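You operate a simulated robot arm through the tools that you are given. There is no shell and no other tool.

Carry out the task below with a simulated robot arm. There is one attempt and no reset: what you move stays moved.

## Task
Reset the grey bar to 300 mm and put both rubber blocks on the bed by it.
Fine: unlock the bar first and lock it again; the blocks lie in the bottom table drawer; shut the drawer.
Where things are to end (x, y in the base frame): rubber block within 60 mm of [750, -10]; rubber block within 60 mm of [820, 60].

The check looks at the end state, three seconds after you hand in, the way a careful person would. Anything else that was tipped, shoved, dropped, spilled or broken makes it a failure.

## Robot
A 7-joint arm with a two-finger parallel gripper, fixed in place. Base frame: the origin is at the foot of the arm, x ahead of it, y to its left, z up; the work surface is at about z = 860. Lengths are in mm, angles in rad, forces in N, time in s.
Its first joint turns from -2.897 to 2.897 rad. Payload 4.4 kg.
Tool frame: the origin (TCP) lies between the finger pads and is the grasp point; the fingertips stand 23 mm ahead of it; z points along the fingers, y is the line along which they close. The gripper opens to 94 mm. The fingers are 38 mm wide and 10 mm thick; the gripper's body (54 by 96 mm) begins 39 mm behind the TCP.
Orientation is that of the tool frame in the base frame, as [roll, pitch, yaw] about the fixed x, y, z axes, in that order (R = Rz(yaw) Ry(pitch) Rx(roll)). With the fingers straight down and closing along the base's y, the tool's x points along the base's -x, its y along +y and its z along -z.

## Interface
- The arm moves only by the tool play_rows. Its argument "targets" is a list of rows, each a list of 2 entries, a list of its own where there are three numbers: the shift along the tool's x, y, z in mm, then the turn, a rotation vector about the tool's x, y, z in rad. In form: [[[tx, ty, tz], [ax, ay, az]], ...]. A call has 1 to 20 rows; each row shifts and turns the commanded pose from where the row before left it, along the tool's axes as they then stand. "hand" is the finger opening in mm, from 0 to 94, set as the call begins (left out, the last holds). Rows are played at 5 a second. More than 50 mm and 0.15 rad between two rows, or a gripper value outside its range, and nothing of the call is played. Where a pose cannot be reached the arm comes as near as it can. A force on the tool above 40 N (or 10 N above the force at the start of the call, whichever is more), or a blocked arm, ends the call early, and 0.2 s more pass. Each finger travels about 72 mm/s and halts on what it meets, pressing with about 23 N; the grip force reading is that of the motor and also rises with nothing between the fingers. The clock runs only during rows and for 0.2 s after the last one: add rows that do not move to give the fingers time. It gives the time, the measured TCP pose, the force on the tool (base axes), the opening and the grip force at its end, in the units of the frame above (readings bear some noise), with the torque about the TCP (base axes, N m) and any sound that the robot's microphone picked up.
- Cameras (640 x 400 px; columns grow to the right, rows downward): "scene" is fixed at [58.7, -654.9, 1426.6]; the picture's right is [0.78, -0.63, 0.00], its down [-0.28, -0.35, -0.89] and it looks along [0.56, 0.70, -0.45] (base axes); focal length 362 px, centre (320, 200). "wrist" rides on the gripper at [86, 16, -74] in the tool frame; the picture's right is [-0.18, 0.98, 0.00], its down [-0.58, -0.11, -0.81] and it looks along [-0.79, -0.15, 0.59] (tool axes); focal length 243 px, centre (320, 200). There is no depth. A picture from a camera that has moved, and an enlarged one, comes with that camera's place and axes in the base frame and with its lens. The place of the scene camera against the robot may be out by one fixed shift of up to 25 mm in any direction.
- grab_frame(camera): a new picture of that camera. The clock stands still meanwhile.
- zoom(camera, box): a new picture of the part [left, top, right, bottom] of that camera's present view, enlarged. The clock stands still meanwhile.
- sign_off(): hands the job in; it is judged then, once.

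Places have to be worked out from the pictures, the camera data and where the tool is seen. Open the gripper and draw the arm clear of the work before you hand the job in, unless the task says otherwise.

The tools are called as a command line: name --argument value ..., lists and objects as JSON in quotes. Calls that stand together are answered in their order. play_rows: Moves the arm, as the interface text tells. Its arguments: {"type":"object","properties":{"targets":{"type":"array","items":{"type":"array"}},"hand":{"type":"number"}},"required":["targets"]} The other tools are called the same way: grab_frame (camera) takes a picture; zoom (camera, box) takes an enlarged picture of a part of a camera's view; sign_off () hands the job in.

At the start:

```text
time: 0.0
eef_pos: [835.0, 241.2, 1241.0]
tool_rot: [-3.142, -0.002, 3.141]
contact_force: [-0.7, 0.2, -0.6]
torque: [0.0, -0.02, -0.02]
finger_gap: 94.3
grip_force: 0.0
```

scene: 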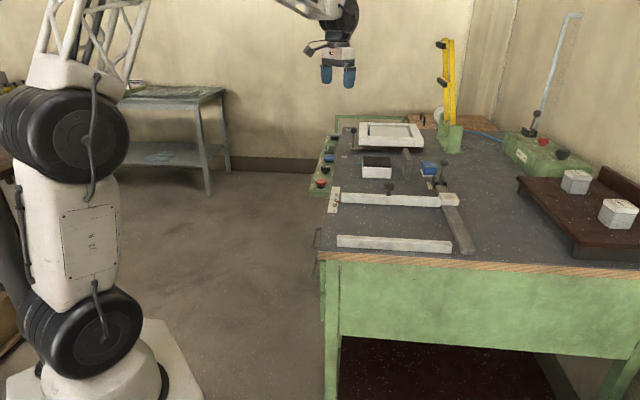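
wrist: 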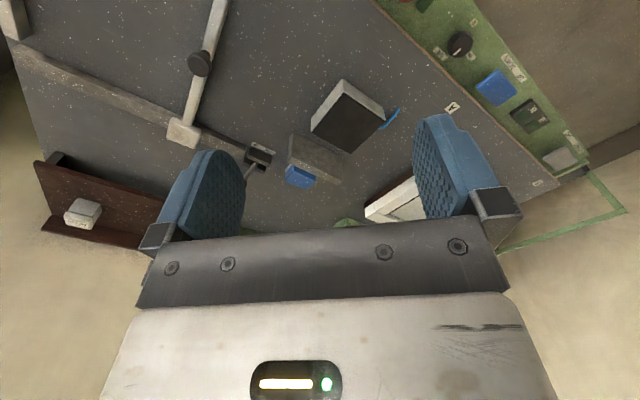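

I'll start by looking closely at the scene from both cameras before moving anything.

zoom --camera "scene" --box '[300, 110, 480, 260]'

zoom --camera "scene" --box '[300, 220, 640, 400]'

zoom --camera "scene" --box '[460, 80, 640, 260]'

zoom --camera "wrist" --box '[0, 0, 400, 250]'

```text
2.67 times, centred on (390, 185) of scene
camera zoom: at [58.7, -654.9, 1426.6], right [0.78, -0.63, 0.0], down [-0.28, -0.35, -0.89], along [0.56, 0.7, -0.45], focal length 964 px, centre (133, 240)
```

zoom: 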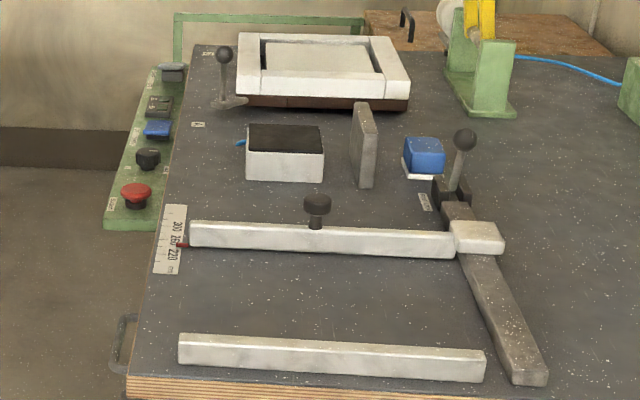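

```text
1.88 times, centred on (470, 310) of scene
camera zoom: at [58.7, -654.9, 1426.6], right [0.78, -0.63, 0.0], down [-0.28, -0.35, -0.89], along [0.56, 0.7, -0.45], focal length 681 px, centre (38, -7)
```

zoom: 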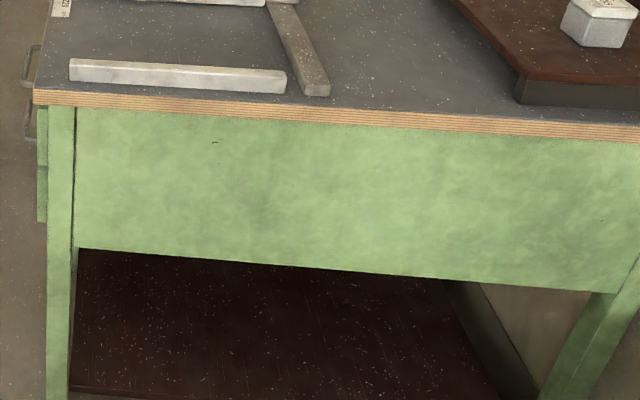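

```text
2.22 times, centred on (550, 170) of scene
camera zoom: at [58.7, -654.9, 1426.6], right [0.78, -0.63, 0.0], down [-0.28, -0.35, -0.89], along [0.56, 0.7, -0.45], focal length 804 px, centre (-191, 267)
```

zoom: 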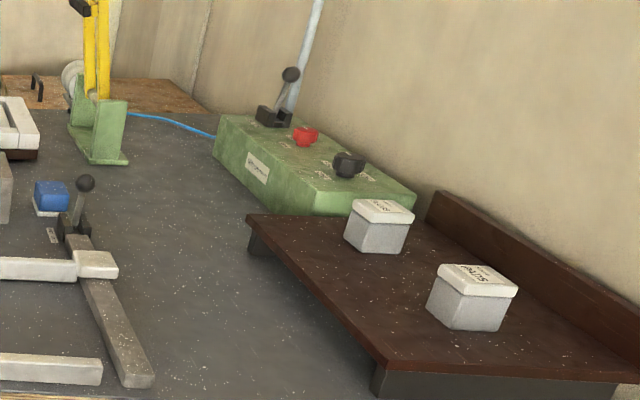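

```text
1.60 times, centred on (200, 125) of wrist
camera zoom: at [747.4, 256.9, 1317.7], right [0.18, 0.98, 0.0], down [0.58, -0.11, 0.81], along [0.79, -0.15, -0.59], focal length 388 px, centre (512, 320)
```

zoom: 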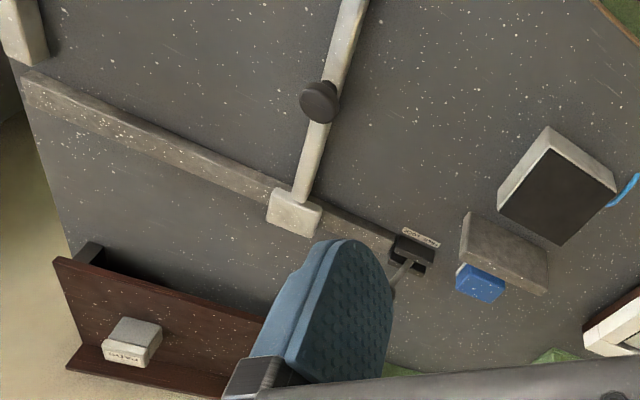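

I see a bar with a black knob at a scale, a lever (likely the lock) at the rail's end, and handles at the table's left side. I'll zoom in on those for labels and marks.

zoom --camera "scene" --box '[305, 170, 385, 220]'

zoom --camera "scene" --box '[400, 140, 480, 190]'

zoom --camera "scene" --box '[300, 220, 364, 340]'

zoom --camera "wrist" --box '[200, 110, 300, 172]'

zoom --camera "scene" --box '[310, 110, 430, 190]'

```text
8.00 times, centred on (345, 195) of scene
camera zoom: at [58.7, -654.9, 1426.6], right [0.78, -0.63, 0.0], down [-0.28, -0.35, -0.89], along [0.56, 0.7, -0.45], focal length 2894 px, centre (120, 240)
```

zoom: 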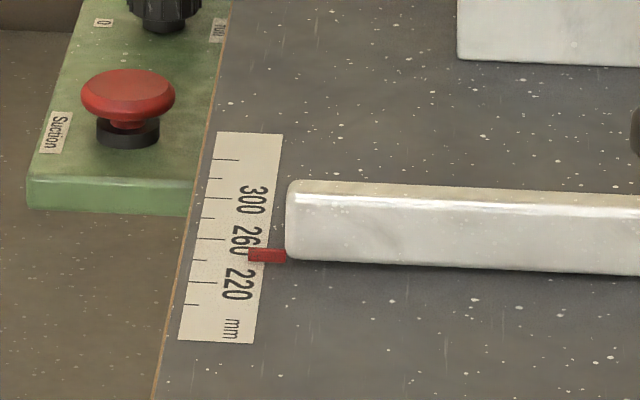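

```text
8.00 times, centred on (440, 165) of scene
camera zoom: at [58.7, -654.9, 1426.6], right [0.78, -0.63, 0.0], down [-0.28, -0.35, -0.89], along [0.56, 0.7, -0.45], focal length 2894 px, centre (-640, 480)
```

zoom: 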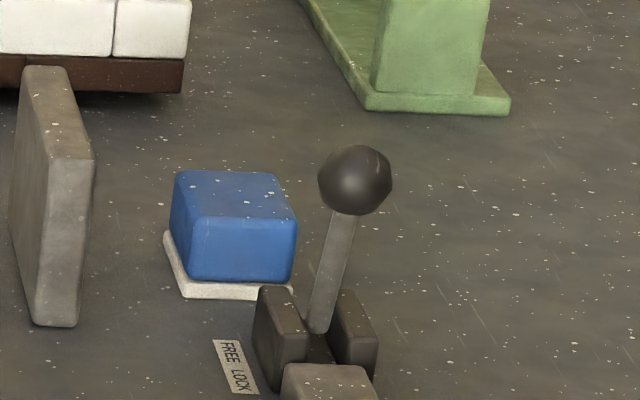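

```text
3.33 times, centred on (332, 280) of scene
camera zoom: at [58.7, -654.9, 1426.6], right [0.78, -0.63, 0.0], down [-0.28, -0.35, -0.89], along [0.56, 0.7, -0.45], focal length 1206 px, centre (280, -67)
```

zoom: 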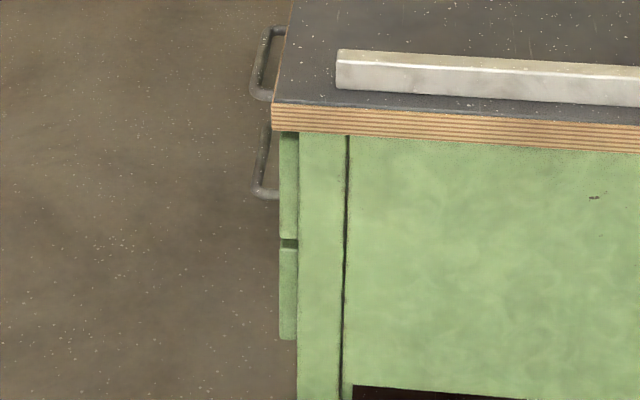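

```text
6.40 times, centred on (250, 141) of wrist
camera zoom: at [747.4, 256.9, 1317.7], right [0.18, 0.98, 0.0], down [0.58, -0.11, 0.81], along [0.79, -0.15, -0.59], focal length 1553 px, centre (768, 578)
```

zoom: 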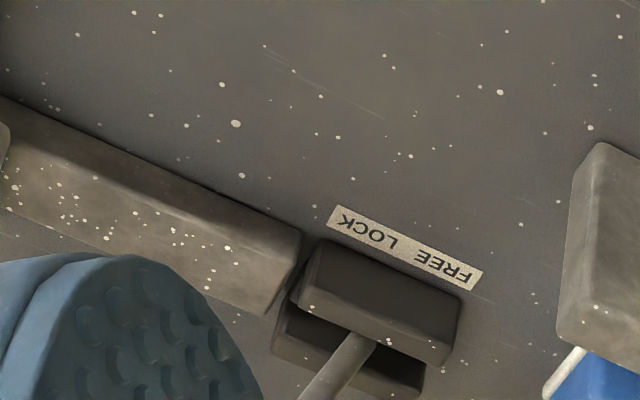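

```text
5.00 times, centred on (370, 150) of scene
camera zoom: at [58.7, -654.9, 1426.6], right [0.78, -0.63, 0.0], down [-0.28, -0.35, -0.89], along [0.56, 0.7, -0.45], focal length 1808 px, centre (70, 450)
```

zoom: 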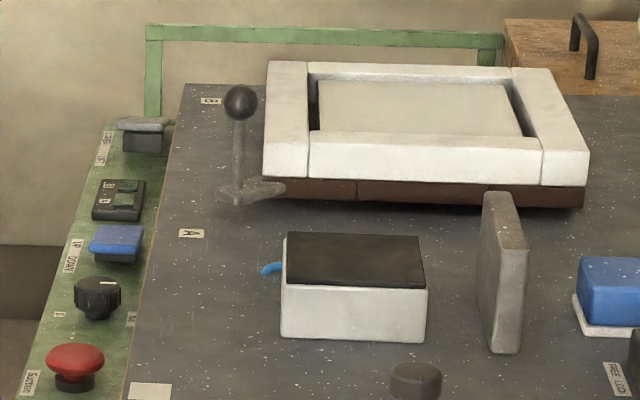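

The table stands at about 45° to the base; scale pointer is near 250, and the lever seems to be leaning to LOCK. I'll shift the arm sideways over the bed for clear wrist views of the lever, knob and scale.

play_rows --targets '[[[10, -45, 0], [0, 0, 0]], [[10, -45, 0], [0, 0, 0]], [[10, -45, 0], [0, 0, 0]], [[10, -45, 0], [0, 0, 0]], [[10, -45, 0], [0, 0, 0]], [[0, 0, 0], [0, 0, 0]]]'

grab_frame --camera "wrist"

grab_frame --camera "scene"

```text
time: 1.4
eef_pos: [783.6, 14.1, 1242.2]
tool_rot: [3.141, -0.001, 3.14]
contact_force: [-0.3, -0.1, 0.0]
torque: [-0.01, -0.01, -0.01]
finger_gap: 94.1
grip_force: 0.1
```

```text
taken
camera wrist: at [697.3, 31.2, 1318.1], right [0.18, 0.98, 0.0], down [0.58, -0.11, 0.81], along [0.79, -0.15, -0.59], focal length 243 px, centre (320, 200)
```

wrist: 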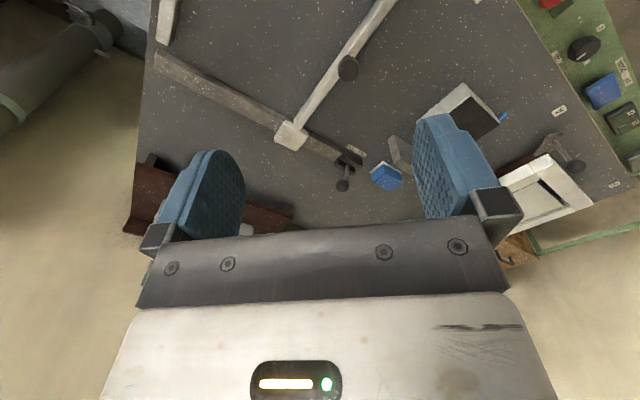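

```text
taken
```

scene: 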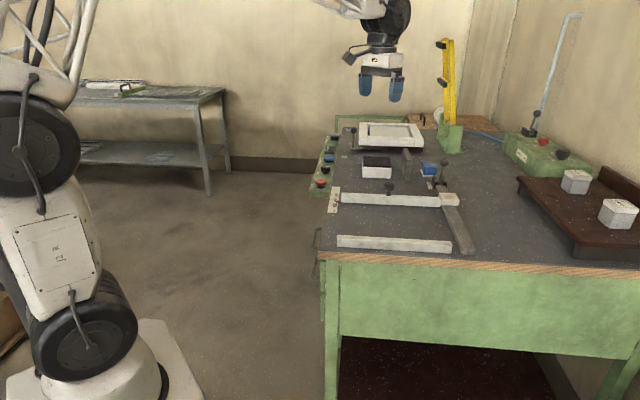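

The scene camera offset works out to roughly (-18, +5, -14) mm. Now zooming on the lever, knob and scale in the wrist view.

zoom --camera "wrist" --box '[310, 130, 430, 205]'

zoom --camera "wrist" --box '[240, 0, 440, 160]'

zoom --camera "scene" --box '[410, 145, 470, 215]'

```text
5.33 times, centred on (370, 168) of wrist
camera zoom: at [697.3, 31.2, 1318.1], right [0.18, 0.98, 0.0], down [0.58, -0.11, 0.81], along [0.79, -0.15, -0.59], focal length 1294 px, centre (53, 373)
```

zoom: 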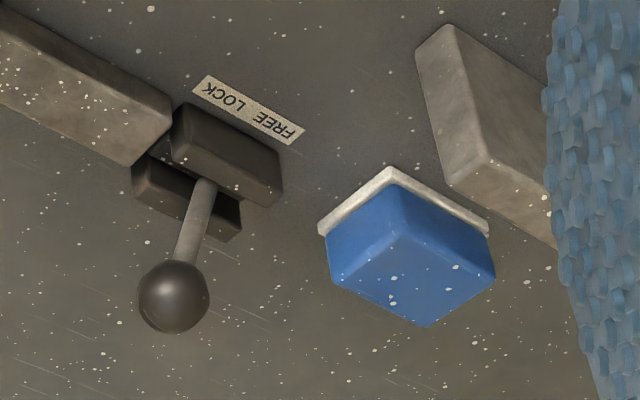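

```text
2.50 times, centred on (340, 80) of wrist
camera zoom: at [697.3, 31.2, 1318.1], right [0.18, 0.98, 0.0], down [0.58, -0.11, 0.81], along [0.79, -0.15, -0.59], focal length 606 px, centre (270, 500)
```

zoom: 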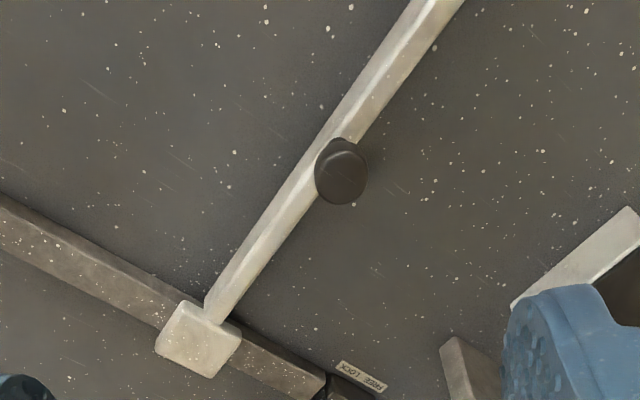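

```text
5.71 times, centred on (440, 180) of scene
camera zoom: at [58.7, -654.9, 1426.6], right [0.78, -0.63, 0.0], down [-0.28, -0.35, -0.89], along [0.56, 0.7, -0.45], focal length 2067 px, centre (-366, 314)
```

zoom: 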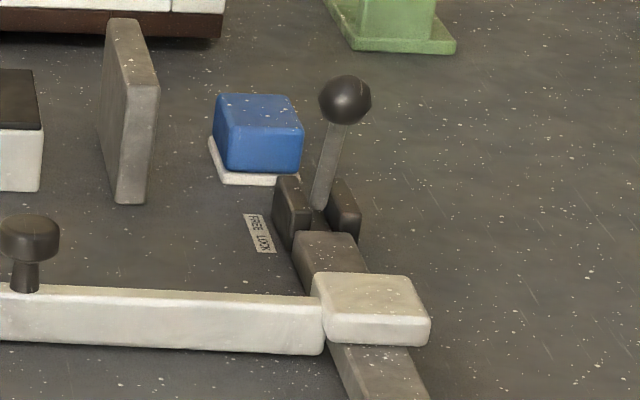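

The lever's ball is at about (1136, 4, 957), leaning to LOCK (toward −x−y). That is beyond straight-down reach, so I'll tilt the tool 45° outward and come to a point behind the ball with the fingers at 64 mm.

play_rows --targets '[[[0, 0, 0], [0, -0.131, 0]], [[0, 0, 0], [0, -0.131, 0]], [[0, 0, 0], [0, -0.131, 0]], [[0, 0, 0], [0, -0.131, 0]], [[0, 0, 0], [0, -0.131, 0]], [[0, 0, 0], [0, -0.131, 0]], [[-6, -1.25, 42], [0, 0, 0]], [[-6, -1.25, 42], [0, 0, 0]], [[-6, -1.25, 42], [0, 0, 0]], [[-6, -1.25, 42], [0, 0, 0]], [[-6, -1.25, 42], [0, 0, 0]], [[-6, -1.25, 42], [0, 0, 0]], [[-6, -1.25, 42], [0, 0, 0]], [[0, 0, 0], [0, 0, 0]]]' --hand 64

grab_frame --camera "wrist"

grab_frame --camera "scene"

```text
time: 4.4
eef_pos: [1021.2, 6.6, 1062.5]
tool_rot: [3.14, 0.787, 3.141]
contact_force: [0.3, 0.6, 0.5]
torque: [0.01, -0.01, 0.03]
finger_gap: 63.9
grip_force: 0.1
```

```text
taken
camera wrist: at [907.5, 23.0, 1056.2], right [0.13, 0.98, 0.13], down [-0.16, -0.11, 0.98], along [0.98, -0.15, 0.14], focal length 243 px, centre (320, 200)
```

wrist: 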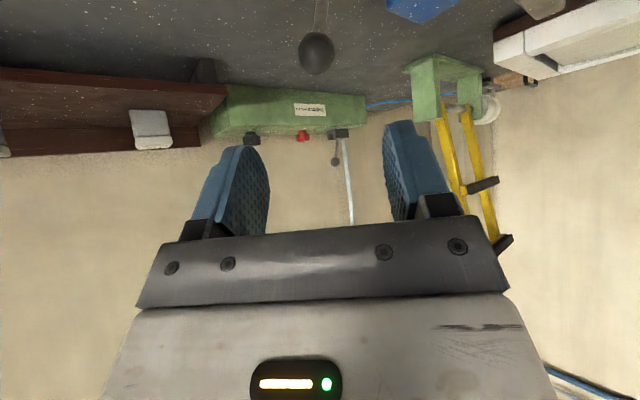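

```text
taken
```

scene: 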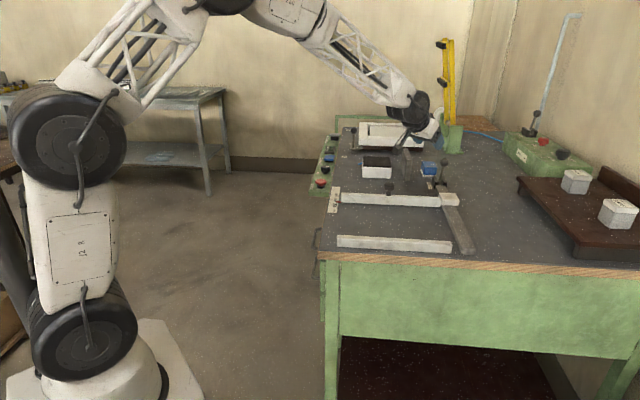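

The ball reads at (1136, 2, 960) and lies between the fingers' path. I advance along the tool axis to straddle it loosely.

play_rows --targets '[[[-2.2, -1.2, 37], [0, 0, 0]], [[-2.2, -1.2, 37], [0, 0, 0]], [[-2.2, -1.2, 37], [0, 0, 0]], [[-2.2, -1.0, 35], [0, 0, 0]], [[0, 0, 0], [0, 0, 0]]]'

grab_frame --camera "wrist"

zoom --camera "scene" --box '[380, 120, 480, 220]'

```text
time: 5.6
eef_pos: [1132.5, 2.5, 966.6]
tool_rot: [-3.141, 0.786, 3.14]
contact_force: [0.2, 0.7, 0.6]
torque: [0.05, 0.0, 0.05]
finger_gap: 63.8
grip_force: 0.0
```

```text
taken
camera wrist: at [1018.0, 18.7, 960.0], right [0.13, 0.98, 0.13], down [-0.16, -0.11, 0.98], along [0.98, -0.15, 0.14], focal length 243 px, centre (320, 200)
```

wrist: 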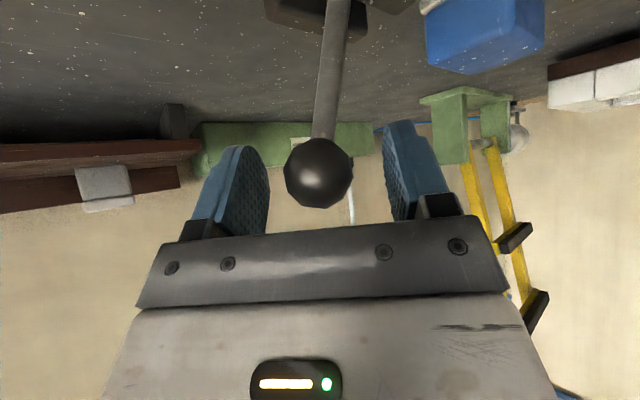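

```text
4.00 times, centred on (430, 170) of scene
camera zoom: at [58.7, -654.9, 1426.6], right [0.78, -0.63, 0.0], down [-0.28, -0.35, -0.89], along [0.56, 0.7, -0.45], focal length 1447 px, centre (-120, 320)
```

zoom: 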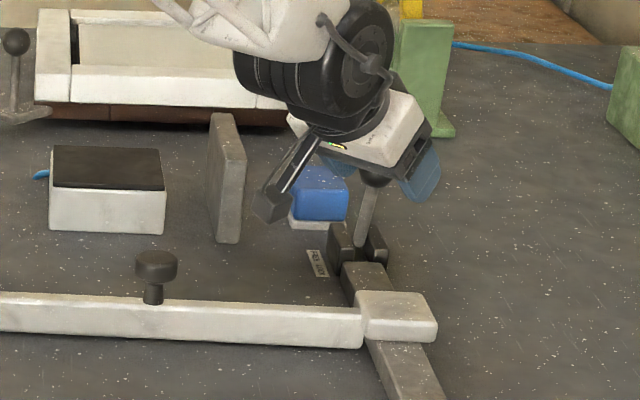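

The ball is centred between the fingers. I close to a loose cage of 38 mm and push toward FREE (+x+y) in small steps.

play_rows --targets '[[[0, 0, 0], [0, 0, 0]], [[0, 0, 0], [0, 0, 0]], [[0, 0, 0], [0, 0, 0]], [[-2.5, 3.5, 2.5], [0, 0, 0]], [[-2.5, 3.5, 2.5], [0, 0, 0]], [[-2.5, 3.5, 2.5], [0, 0, 0]], [[-2.5, 3.5, 2.5], [0, 0, 0]], [[-2.5, 3.5, 2.5], [0, 0, 0]], [[-2.5, 3.5, 2.5], [0, 0, 0]]]' --hand 38

grab_frame --camera "wrist"

zoom --camera "scene" --box '[380, 120, 480, 220]'

```text
time: 7.6
eef_pos: [1152.2, 23.0, 965.3]
tool_rot: [-3.141, 0.785, -3.141]
contact_force: [-0.2, -0.8, -0.1]
torque: [-0.02, 0.02, -0.03]
finger_gap: 38.0
grip_force: 0.9
```

```text
taken
camera wrist: at [1038.6, 39.7, 959.8], right [0.13, 0.98, 0.13], down [-0.16, -0.11, 0.98], along [0.98, -0.15, 0.14], focal length 243 px, centre (320, 200)
```

wrist: 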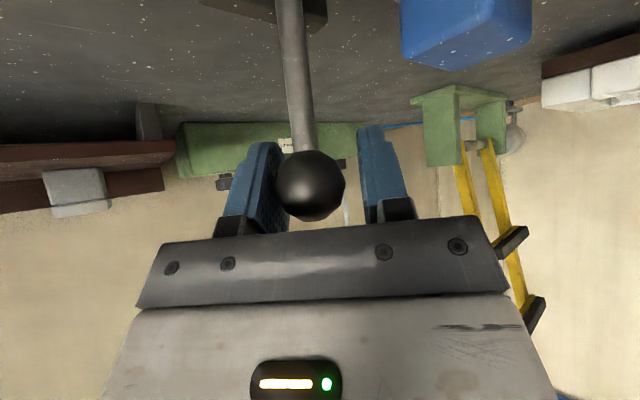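

```text
4.00 times, centred on (430, 170) of scene
camera zoom: at [58.7, -654.9, 1426.6], right [0.78, -0.63, 0.0], down [-0.28, -0.35, -0.89], along [0.56, 0.7, -0.45], focal length 1447 px, centre (-120, 320)
```

zoom: 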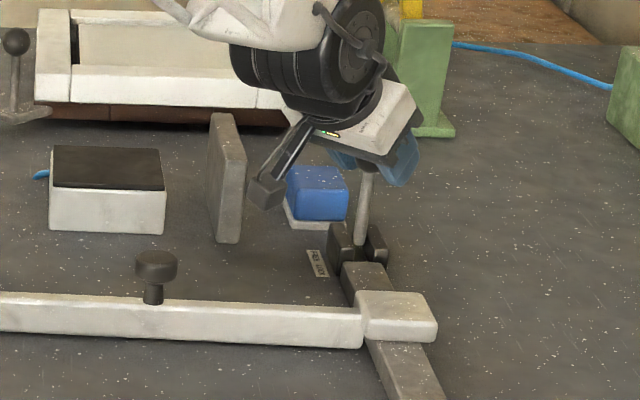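

The lever follows with little force and is past vertical. I continue toward FREE until its stop.

play_rows --targets '[[[-2.5, 3.5, 2.5], [0, 0, 0]], [[-2.5, 3.5, 2.5], [0, 0, 0]], [[-2.2, 3.5, 2.8], [0, 0, 0]], [[-2.0, 3.5, 3.0], [0, 0, 0]]]'

grab_frame --camera "wrist"

zoom --camera "scene" --box '[380, 120, 480, 220]'

```text
time: 8.6
eef_pos: [1166.5, 37.7, 965.9]
tool_rot: [3.141, 0.787, -3.14]
contact_force: [0.5, -0.4, 0.2]
torque: [0.02, 0.02, -0.04]
finger_gap: 37.8
grip_force: 0.0
```

```text
taken
camera wrist: at [1052.9, 54.4, 959.1], right [0.13, 0.98, 0.13], down [-0.16, -0.11, 0.98], along [0.98, -0.15, 0.14], focal length 243 px, centre (320, 200)
```

wrist: 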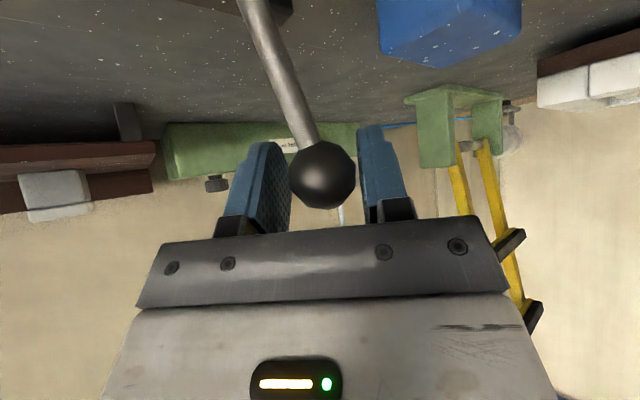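

```text
4.00 times, centred on (430, 170) of scene
camera zoom: at [58.7, -654.9, 1426.6], right [0.78, -0.63, 0.0], down [-0.28, -0.35, -0.89], along [0.56, 0.7, -0.45], focal length 1447 px, centre (-120, 320)
```

zoom: 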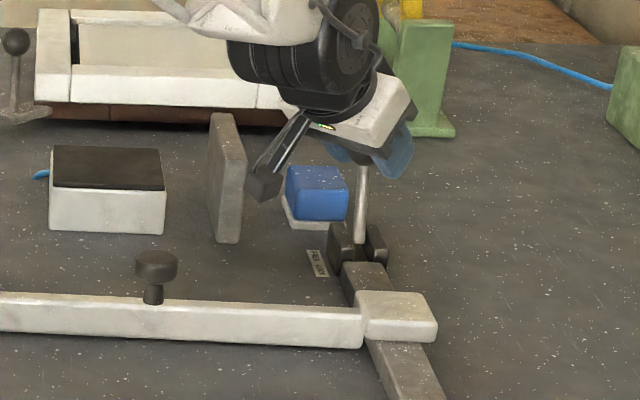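

It's still moving freely. I push further in small steps until a stop is felt.

play_rows --targets '[[[-2.0, 3.5, 3.0], [0, 0, 0]], [[-2.0, 3.5, 3.0], [0, 0, 0]], [[-2.0, 3.5, 3.0], [0, 0, 0]], [[-2.0, 3.5, 3.0], [0, 0, 0]]]'

grab_frame --camera "wrist"

zoom --camera "scene" --box '[380, 120, 480, 220]'

```text
time: 9.6
eef_pos: [1180.5, 50.0, 962.3]
tool_rot: [3.141, 0.785, 3.141]
contact_force: [-10.6, -26.2, 0.5]
torque: [0.04, 0.07, 0.08]
finger_gap: 49.2
grip_force: 12.6
```

```text
taken
camera wrist: at [1066.5, 66.3, 955.7], right [0.13, 0.98, 0.13], down [-0.16, -0.11, 0.98], along [0.98, -0.15, 0.14], focal length 243 px, centre (320, 200)
```

wrist: 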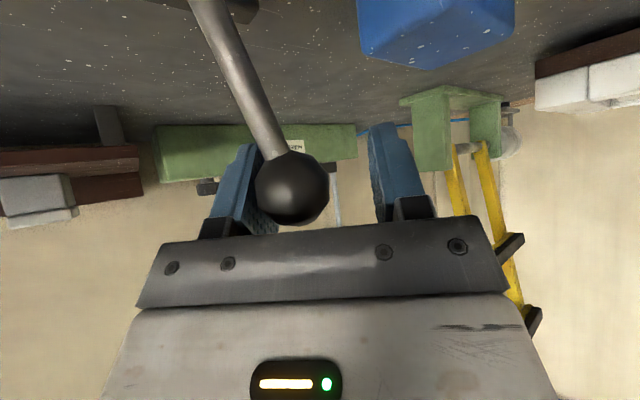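

```text
4.00 times, centred on (430, 170) of scene
camera zoom: at [58.7, -654.9, 1426.6], right [0.78, -0.63, 0.0], down [-0.28, -0.35, -0.89], along [0.56, 0.7, -0.45], focal length 1447 px, centre (-120, 320)
```

zoom: 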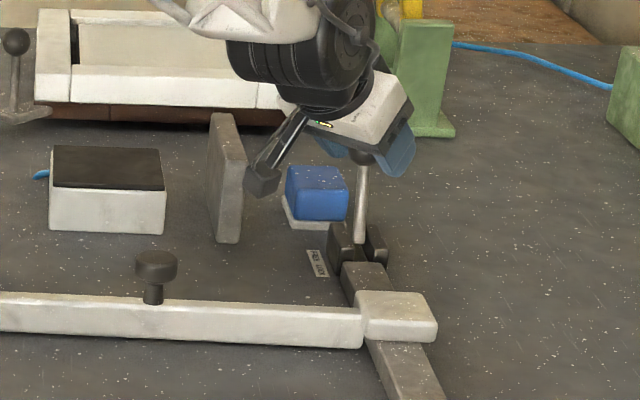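

A firm stop was met (26 N): the lever is at FREE. I open the fingers and retreat along the tool axis, then check that it stays.

play_rows --targets '[[[0, -4, 0], [0, 0, 0]], [[0, -4, 0], [0, 0, 0]], [[0, 0, 0], [0, 0, 0]], [[0, 0, -45], [0, 0, 0]], [[0, 0, -45], [0, 0, 0]], [[0, 0, -45], [0, 0, 0]], [[0, 0, 0], [0, 0, 0]]]' --hand 70

grab_frame --camera "wrist"

zoom --camera "scene" --box '[380, 120, 480, 220]'

```text
time: 11.2
eef_pos: [1085.5, 43.6, 1058.9]
tool_rot: [3.14, 0.788, 3.141]
contact_force: [0.0, -0.2, 0.4]
torque: [0.01, 0.01, -0.02]
finger_gap: 69.9
grip_force: 0.0
```

```text
taken
camera wrist: at [971.0, 59.5, 1052.2], right [0.13, 0.98, 0.13], down [-0.16, -0.11, 0.98], along [0.98, -0.15, 0.14], focal length 243 px, centre (320, 200)
```

wrist: 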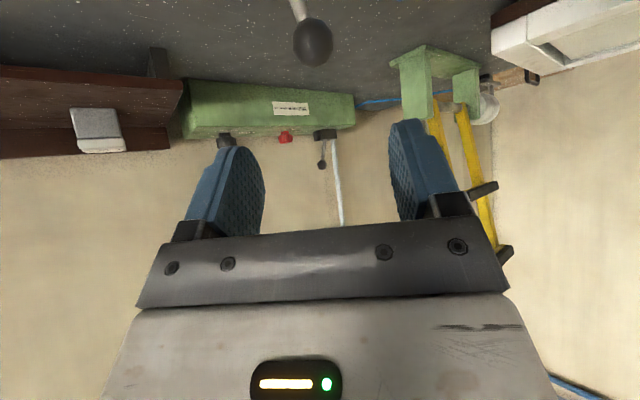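

```text
4.00 times, centred on (430, 170) of scene
camera zoom: at [58.7, -654.9, 1426.6], right [0.78, -0.63, 0.0], down [-0.28, -0.35, -0.89], along [0.56, 0.7, -0.45], focal length 1447 px, centre (-120, 320)
```

zoom: 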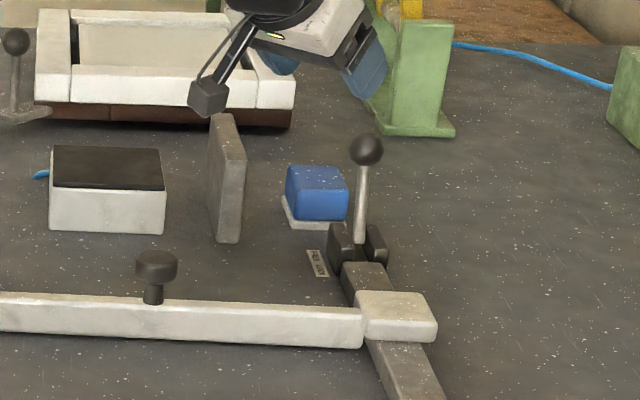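

Lever stays at FREE (ball ~ (1170, 40, 960)). Before moving the bar I read the scale and pointer more closely.

zoom --camera "scene" --box '[322, 182, 362, 214]'

zoom --camera "scene" --box '[360, 170, 420, 215]'

```text
12.50 times, centred on (342, 198) of scene
camera zoom: at [58.7, -654.9, 1426.6], right [0.78, -0.63, 0.0], down [-0.28, -0.35, -0.89], along [0.56, 0.7, -0.45], focal length 4521 px, centre (45, 225)
```

zoom: 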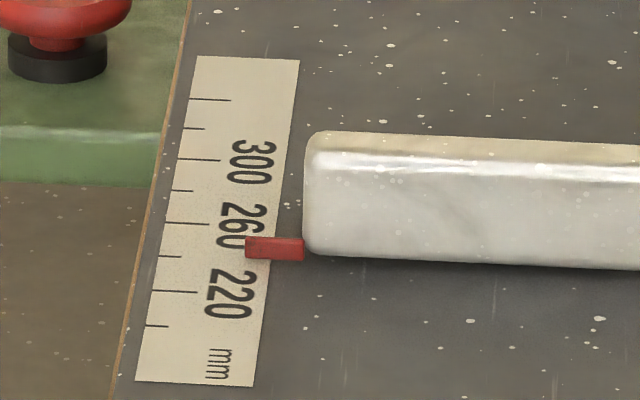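

```text
8.89 times, centred on (390, 192) of scene
camera zoom: at [58.7, -654.9, 1426.6], right [0.78, -0.63, 0.0], down [-0.28, -0.35, -0.89], along [0.56, 0.7, -0.45], focal length 3215 px, centre (-302, 267)
```

zoom: 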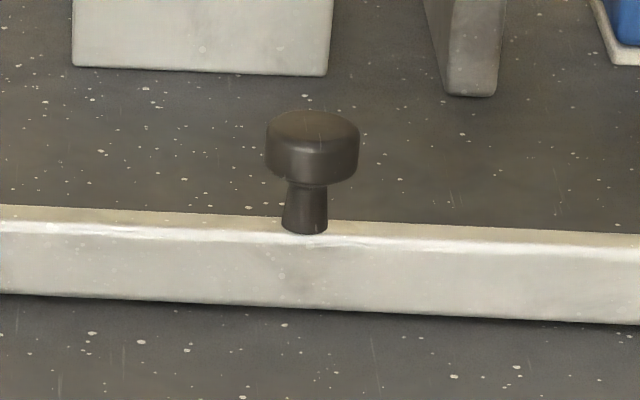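

The pointer reads roughly 240–250, but it stands above the scale, so parallax matters. I'll straighten the tool, yaw it 45° to align with the table, and bring the wrist camera level with the pointer for a clean reading.

play_rows --targets '[[[0, 0, -45], [0, 0, 0]], [[0, 0, -45], [0, 0, 0]], [[0, 0, -45], [0, 0, 0]], [[0, 0, -45], [0, 0, 0]], [[0, 0, 0], [0, 0.131, 0]], [[0, 0, 0], [0, 0.131, 0]], [[0, 0, 0], [0, 0.131, 0]], [[0, 0, 0], [0, 0.131, 0]], [[0, 0, 0], [0, 0.131, 0]], [[0, 0, 0], [0, 0.131, 0]], [[0, 0, 0], [0, 0, 0.131]], [[0, 0, 0], [0, 0, 0.131]], [[0, 0, 0], [0, 0, 0.131]], [[0, 0, 0], [0, 0, 0.131]], [[0, 0, 0], [0, 0, 0.131]], [[0, 0, 0], [0, 0, 0.131]], [[0, 0, 0], [0, 0, 0]]]'

play_rows --targets '[[[44.3, -0.7, 15.7], [0, 0, 0]], [[44.3, -0.7, 15.7], [0, 0, 0]], [[44.3, -0.7, 15.7], [0, 0, 0]], [[44.3, -0.7, 15.7], [0, 0, 0]], [[44.3, -0.7, 15.7], [0, 0, 0]], [[44.3, -0.7, 15.7], [0, 0, 0]], [[44.3, -0.7, 15.7], [0, 0, 0]], [[0, 0, 0], [0, 0, 0]]]'

grab_frame --camera "wrist"

grab_frame --camera "scene"

```text
time: 14.8
eef_pos: [958.4, 43.4, 1185.6]
tool_rot: [3.14, -0.002, 2.355]
contact_force: [0.6, 0.0, 0.2]
torque: [0.0, -0.01, -0.05]
finger_gap: 69.9
grip_force: 0.0
```

```text
time: 16.6
eef_pos: [735.0, 260.8, 1075.8]
tool_rot: [-3.141, -0.001, 2.354]
contact_force: [0.7, -0.5, 0.4]
torque: [0.01, -0.02, 0.03]
finger_gap: 70.0
grip_force: 0.1
```

```text
taken
camera wrist: at [685.1, 334.0, 1151.2], right [0.83, 0.56, 0.0], down [0.33, -0.49, 0.81], along [0.45, -0.67, -0.59], focal length 243 px, centre (320, 200)
```

wrist: 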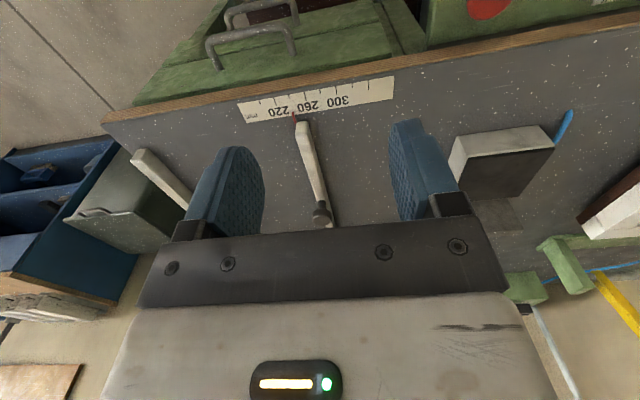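

```text
taken
```

scene: 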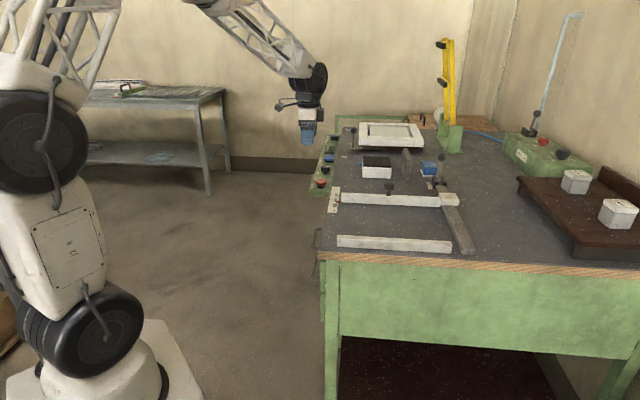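

Good view: the scale, pointer, and two drawer handles are all visible. Zooming into both.

zoom --camera "wrist" --box '[230, 65, 400, 145]'

zoom --camera "wrist" --box '[100, 0, 430, 120]'

zoom --camera "wrist" --box '[250, 80, 330, 130]'

```text
3.76 times, centred on (315, 105) of wrist
camera zoom: at [685.1, 334.0, 1151.2], right [0.83, 0.56, 0.0], down [0.33, -0.49, 0.81], along [0.45, -0.67, -0.59], focal length 913 px, centre (339, 558)
```

zoom: 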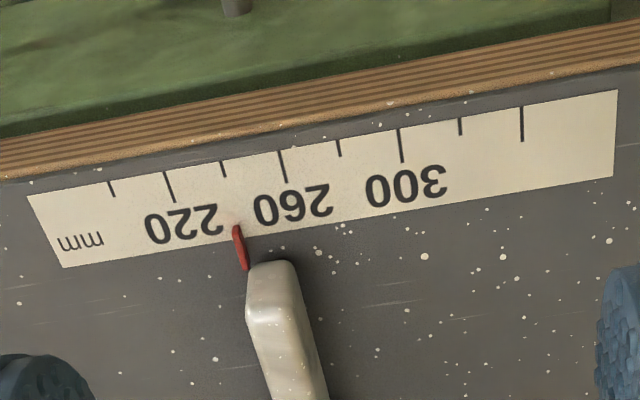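

```text
1.94 times, centred on (265, 60) of wrist
camera zoom: at [685.1, 334.0, 1151.2], right [0.83, 0.56, 0.0], down [0.33, -0.49, 0.81], along [0.45, -0.67, -0.59], focal length 470 px, centre (427, 472)
```

zoom: 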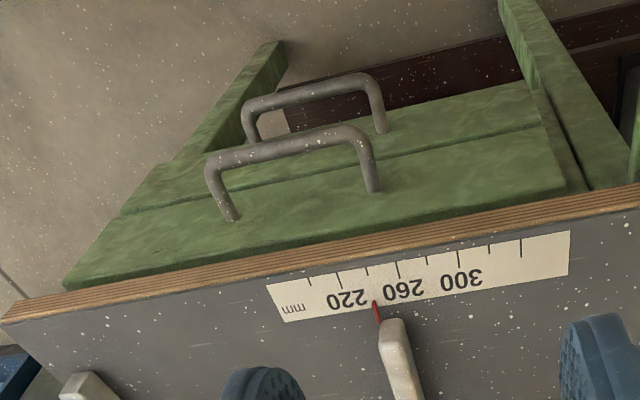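

```text
8.00 times, centred on (290, 105) of wrist
camera zoom: at [685.1, 334.0, 1151.2], right [0.83, 0.56, 0.0], down [0.33, -0.49, 0.81], along [0.45, -0.67, -0.59], focal length 1941 px, centre (560, 960)
```

zoom: 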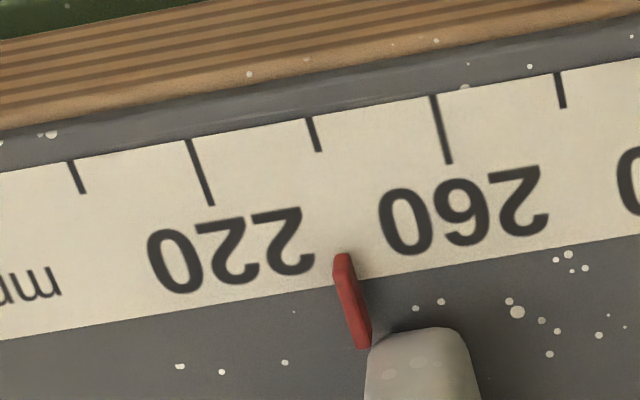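

Reading with parallax accounted for: 260-tick at u=670.4, 240-tick at u=650, pointer at u≈649, i.e. it shows ≈239–240 mm, so the bar must move ≈+61 mm along (1,1)/√2. Now I go above the knob at about (894, 40), staying high, to check alignment.

play_rows --targets '[[[-44.8, -7.2, 0], [0, 0, 0]], [[-44.8, -7.2, 0], [0, 0, 0]], [[-44.8, -7.2, 12], [0, 0, 0]], [[-44.8, -7.2, 20], [0, 0, 0]], [[-44.8, -7.2, 20], [0, 0, 0]], [[-44.8, -7.2, 20], [0, 0, 0]], [[0, 0, 20], [0, 0, 0]], [[0, 0, 0], [0, 0, 0]]]'

grab_frame --camera "wrist"

zoom --camera "scene" --box '[340, 120, 440, 220]'

```text
time: 18.4
eef_pos: [894.2, 39.5, 985.0]
tool_rot: [3.141, -0.001, 2.354]
contact_force: [0.2, -0.1, -0.1]
torque: [-0.01, -0.01, 0.01]
finger_gap: 69.9
grip_force: 0.1
```

```text
taken
camera wrist: at [844.8, 112.1, 1059.8], right [0.83, 0.56, 0.0], down [0.33, -0.49, 0.81], along [0.45, -0.67, -0.59], focal length 243 px, centre (320, 200)
```

wrist: 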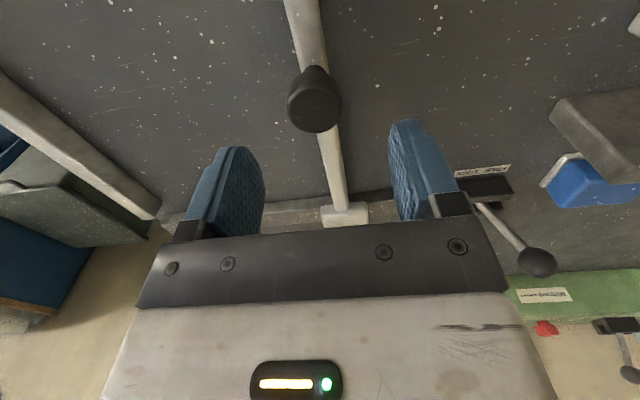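

```text
4.00 times, centred on (390, 170) of scene
camera zoom: at [58.7, -654.9, 1426.6], right [0.78, -0.63, 0.0], down [-0.28, -0.35, -0.89], along [0.56, 0.7, -0.45], focal length 1447 px, centre (40, 320)
```

zoom: 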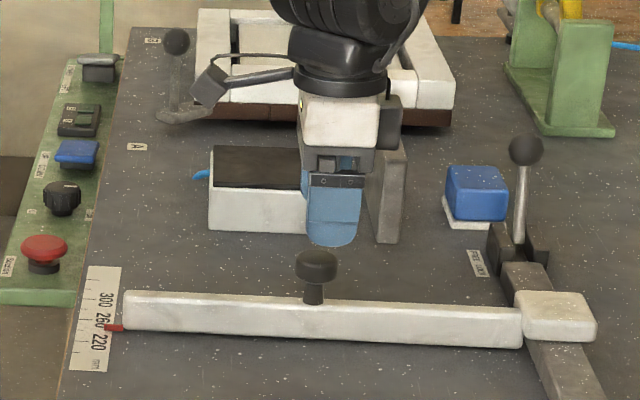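

The knob's centre is about (890, 38), 3–4 mm off in the closing direction. I correct it and lower to z=920 so the fingertips stay ~9 mm above the bar, then close on the knob.

play_rows --targets '[[[0.5, -1.7, 22], [0, 0, 0]], [[0.5, -1.7, 22], [0, 0, 0]], [[0, 0, 11], [0, 0, 0]], [[0, 0, 10], [0, 0, 0]], [[0, 0, 0], [0, 0, 0]]]'

grab_frame --camera "wrist"

zoom --camera "scene" --box '[340, 120, 440, 220]'

```text
time: 19.6
eef_pos: [891.6, 38.5, 919.5]
tool_rot: [-3.141, 0.002, 2.353]
contact_force: [0.3, -0.6, 0.5]
torque: [-0.04, 0.01, 0.0]
finger_gap: 70.2
grip_force: 0.1
```

```text
taken
camera wrist: at [841.6, 110.5, 995.3], right [0.83, 0.56, 0.0], down [0.33, -0.49, 0.81], along [0.46, -0.67, -0.59], focal length 243 px, centre (320, 200)
```

wrist: 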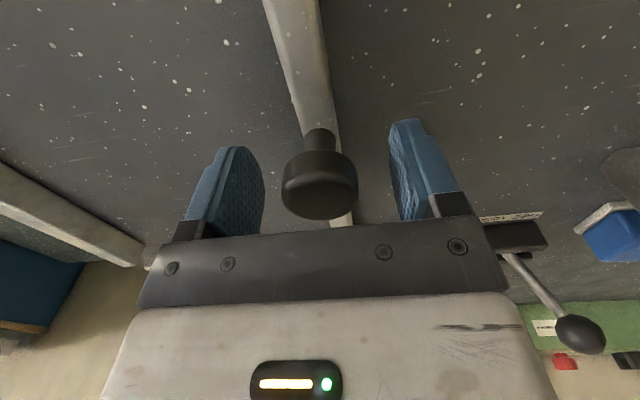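

```text
4.00 times, centred on (390, 170) of scene
camera zoom: at [58.7, -654.9, 1426.6], right [0.78, -0.63, 0.0], down [-0.28, -0.35, -0.89], along [0.56, 0.7, -0.45], focal length 1447 px, centre (40, 320)
```

zoom: 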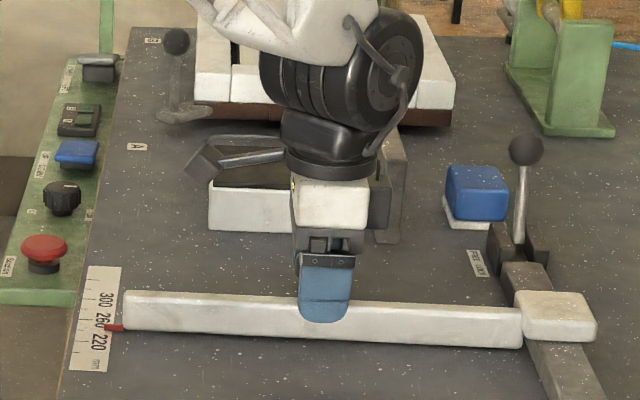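

The knob sits between the pads. I close on it.

play_rows --targets '[[[0, 0, 0], [0, 0, 0]], [[0, 0, 0], [0, 0, 0]], [[0, 0, 0], [0, 0, 0]], [[0, 0, 0], [0, 0, 0]]]' --hand 24

grab_frame --camera "wrist"

zoom --camera "scene" --box '[322, 182, 362, 214]'

```text
time: 20.6
eef_pos: [891.7, 37.7, 920.2]
tool_rot: [-3.141, 0.001, 2.356]
contact_force: [0.1, -0.1, -0.7]
torque: [0.0, 0.0, 0.04]
finger_gap: 33.2
grip_force: 44.9
```

```text
taken
camera wrist: at [841.5, 110.5, 995.2], right [0.83, 0.56, 0.0], down [0.33, -0.49, 0.81], along [0.45, -0.67, -0.59], focal length 243 px, centre (320, 200)
```

wrist: 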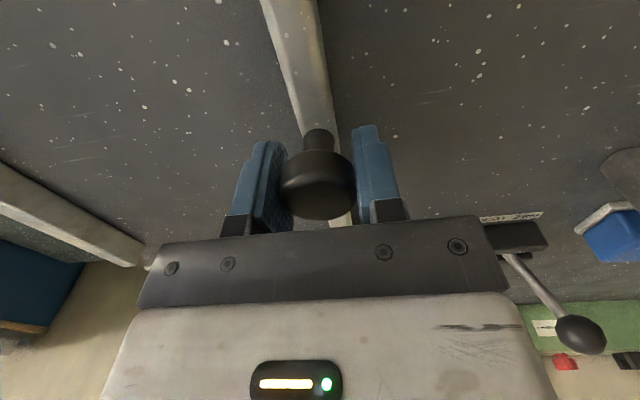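

```text
12.50 times, centred on (342, 198) of scene
camera zoom: at [58.7, -654.9, 1426.6], right [0.78, -0.63, 0.0], down [-0.28, -0.35, -0.89], along [0.56, 0.7, -0.45], focal length 4521 px, centre (45, 225)
```

zoom: 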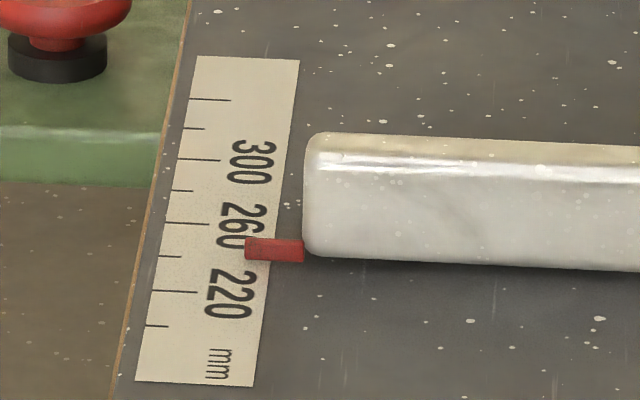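

The knob is held (33 mm, 45 N motor). I slide the bar +56 mm along the rail in small steps and then re-read the scale.

play_rows --targets '[[[0, 7, 0], [0, 0, 0]], [[0, 7, 0], [0, 0, 0]], [[0, 7, 0], [0, 0, 0]], [[0, 7, 0], [0, 0, 0]], [[0, 7, 0], [0, 0, 0]], [[0, 7, 0], [0, 0, 0]], [[0, 7, 0], [0, 0, 0]], [[0, 7, 0], [0, 0, 0]], [[0, 0, 0], [0, 0, 0]]]'

zoom --camera "scene" --box '[322, 182, 362, 214]'

zoom --camera "scene" --box '[340, 120, 480, 220]'

```text
time: 22.6
eef_pos: [931.6, 76.6, 920.3]
tool_rot: [3.141, 0.003, 2.355]
contact_force: [-15.2, 13.9, 19.3]
torque: [0.15, 0.27, 0.06]
finger_gap: 33.2
grip_force: 44.8
```

```text
12.50 times, centred on (342, 198) of scene
camera zoom: at [58.7, -654.9, 1426.6], right [0.78, -0.63, 0.0], down [-0.28, -0.35, -0.89], along [0.56, 0.7, -0.45], focal length 4521 px, centre (45, 225)
```

zoom: 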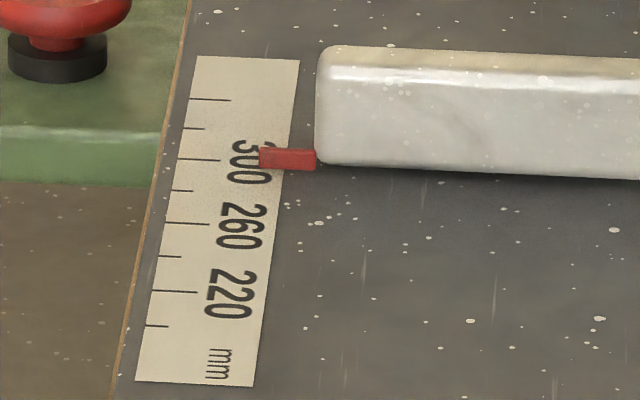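

```text
4.00 times, centred on (410, 170) of scene
camera zoom: at [58.7, -654.9, 1426.6], right [0.78, -0.63, 0.0], down [-0.28, -0.35, -0.89], along [0.56, 0.7, -0.45], focal length 1447 px, centre (-40, 320)
```

zoom: 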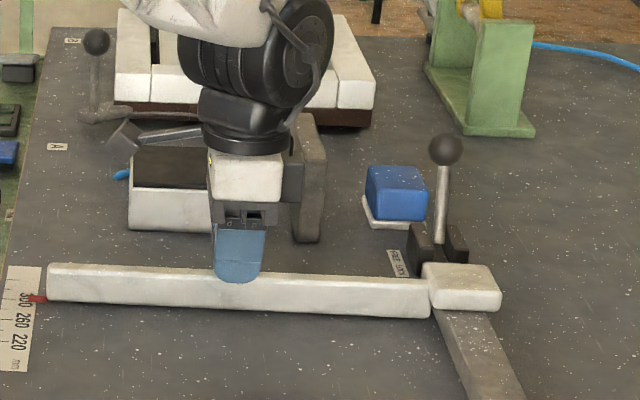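

Pointer is now near 295 (239 + 56). I add 5 mm more and check again with the same parallax offset.

play_rows --targets '[[[0, 2.5, 0], [0, 0, 0]], [[0, 2.5, 0], [0, 0, 0]], [[0, 0, 0], [0, 0, 0]]]'

zoom --camera "scene" --box '[322, 182, 362, 214]'

```text
time: 23.4
eef_pos: [934.7, 80.2, 919.2]
tool_rot: [-3.14, 0.0, 2.353]
contact_force: [-21.2, 22.0, 22.7]
torque: [0.12, 0.06, -0.03]
finger_gap: 33.2
grip_force: 44.9
```

```text
12.50 times, centred on (342, 198) of scene
camera zoom: at [58.7, -654.9, 1426.6], right [0.78, -0.63, 0.0], down [-0.28, -0.35, -0.89], along [0.56, 0.7, -0.45], focal length 4521 px, centre (45, 225)
```

zoom: 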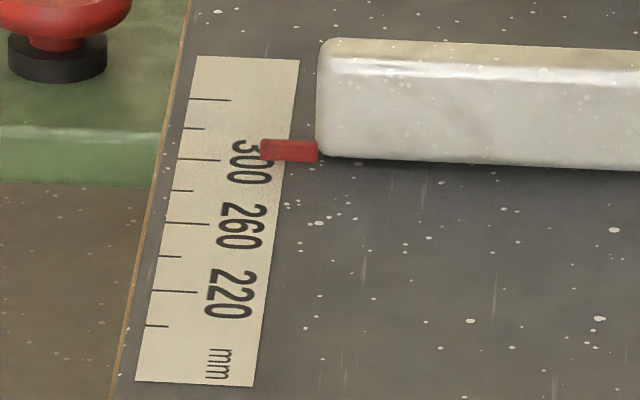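

The sideways force is growing (guide constraint), and total travel is 60.5 mm. I open to release the strain, rise, and go back to the viewing pose to read the scale exactly.

play_rows --targets '[[[0, 0, 0], [0, 0, 0]], [[0, 0, 0], [0, 0, 0]], [[0, 0, -30], [0, 0, 0]], [[0, 0, -40], [0, 0, 0]], [[0, 0, -40], [0, 0, 0]], [[0, 0, -40], [0, 0, 0]], [[45, 0, -5], [0, 0, 0]], [[45, 0, 0], [0, 0, 0]], [[45, 0, 0], [0, 0, 0]], [[45, 0, 0], [0, 0, 0]], [[45, 0, 0], [0, 0, 0]], [[45, 0, 0], [0, 0, 0]], [[0, 0, 0], [0, 0, 0]]]' --hand 70

grab_frame --camera "wrist"

zoom --camera "scene" --box '[322, 182, 362, 214]'

zoom --camera "scene" --box '[340, 120, 480, 220]'

```text
time: 26.2
eef_pos: [743.9, 271.6, 1073.4]
tool_rot: [-3.141, 0.001, 2.355]
contact_force: [0.6, -0.6, -0.1]
torque: [-0.03, 0.04, 0.02]
finger_gap: 69.7
grip_force: 0.1
```

```text
taken
camera wrist: at [694.0, 344.8, 1149.6], right [0.83, 0.56, 0.0], down [0.33, -0.49, 0.81], along [0.45, -0.67, -0.59], focal length 243 px, centre (320, 200)
```

wrist: 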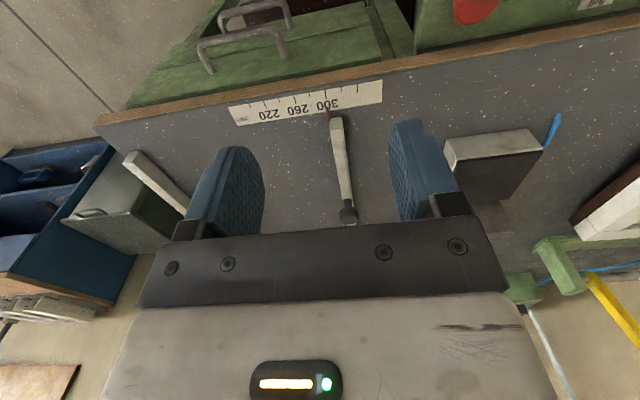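

```text
12.50 times, centred on (342, 198) of scene
camera zoom: at [58.7, -654.9, 1426.6], right [0.78, -0.63, 0.0], down [-0.28, -0.35, -0.89], along [0.56, 0.7, -0.45], focal length 4521 px, centre (45, 225)
```

zoom: 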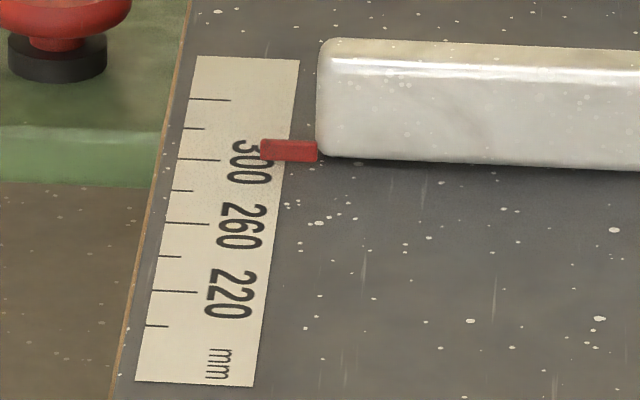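

```text
4.00 times, centred on (410, 170) of scene
camera zoom: at [58.7, -654.9, 1426.6], right [0.78, -0.63, 0.0], down [-0.28, -0.35, -0.89], along [0.56, 0.7, -0.45], focal length 1447 px, centre (-40, 320)
```

zoom: 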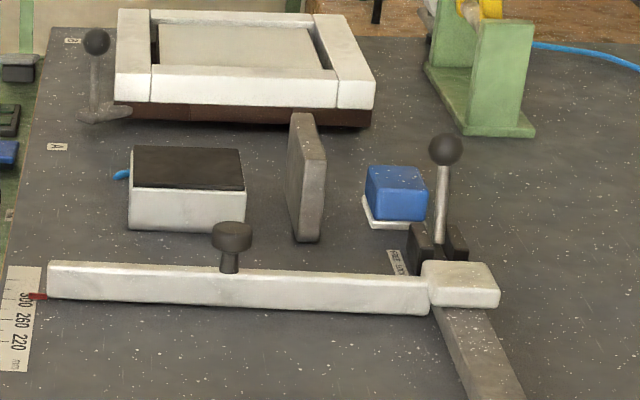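

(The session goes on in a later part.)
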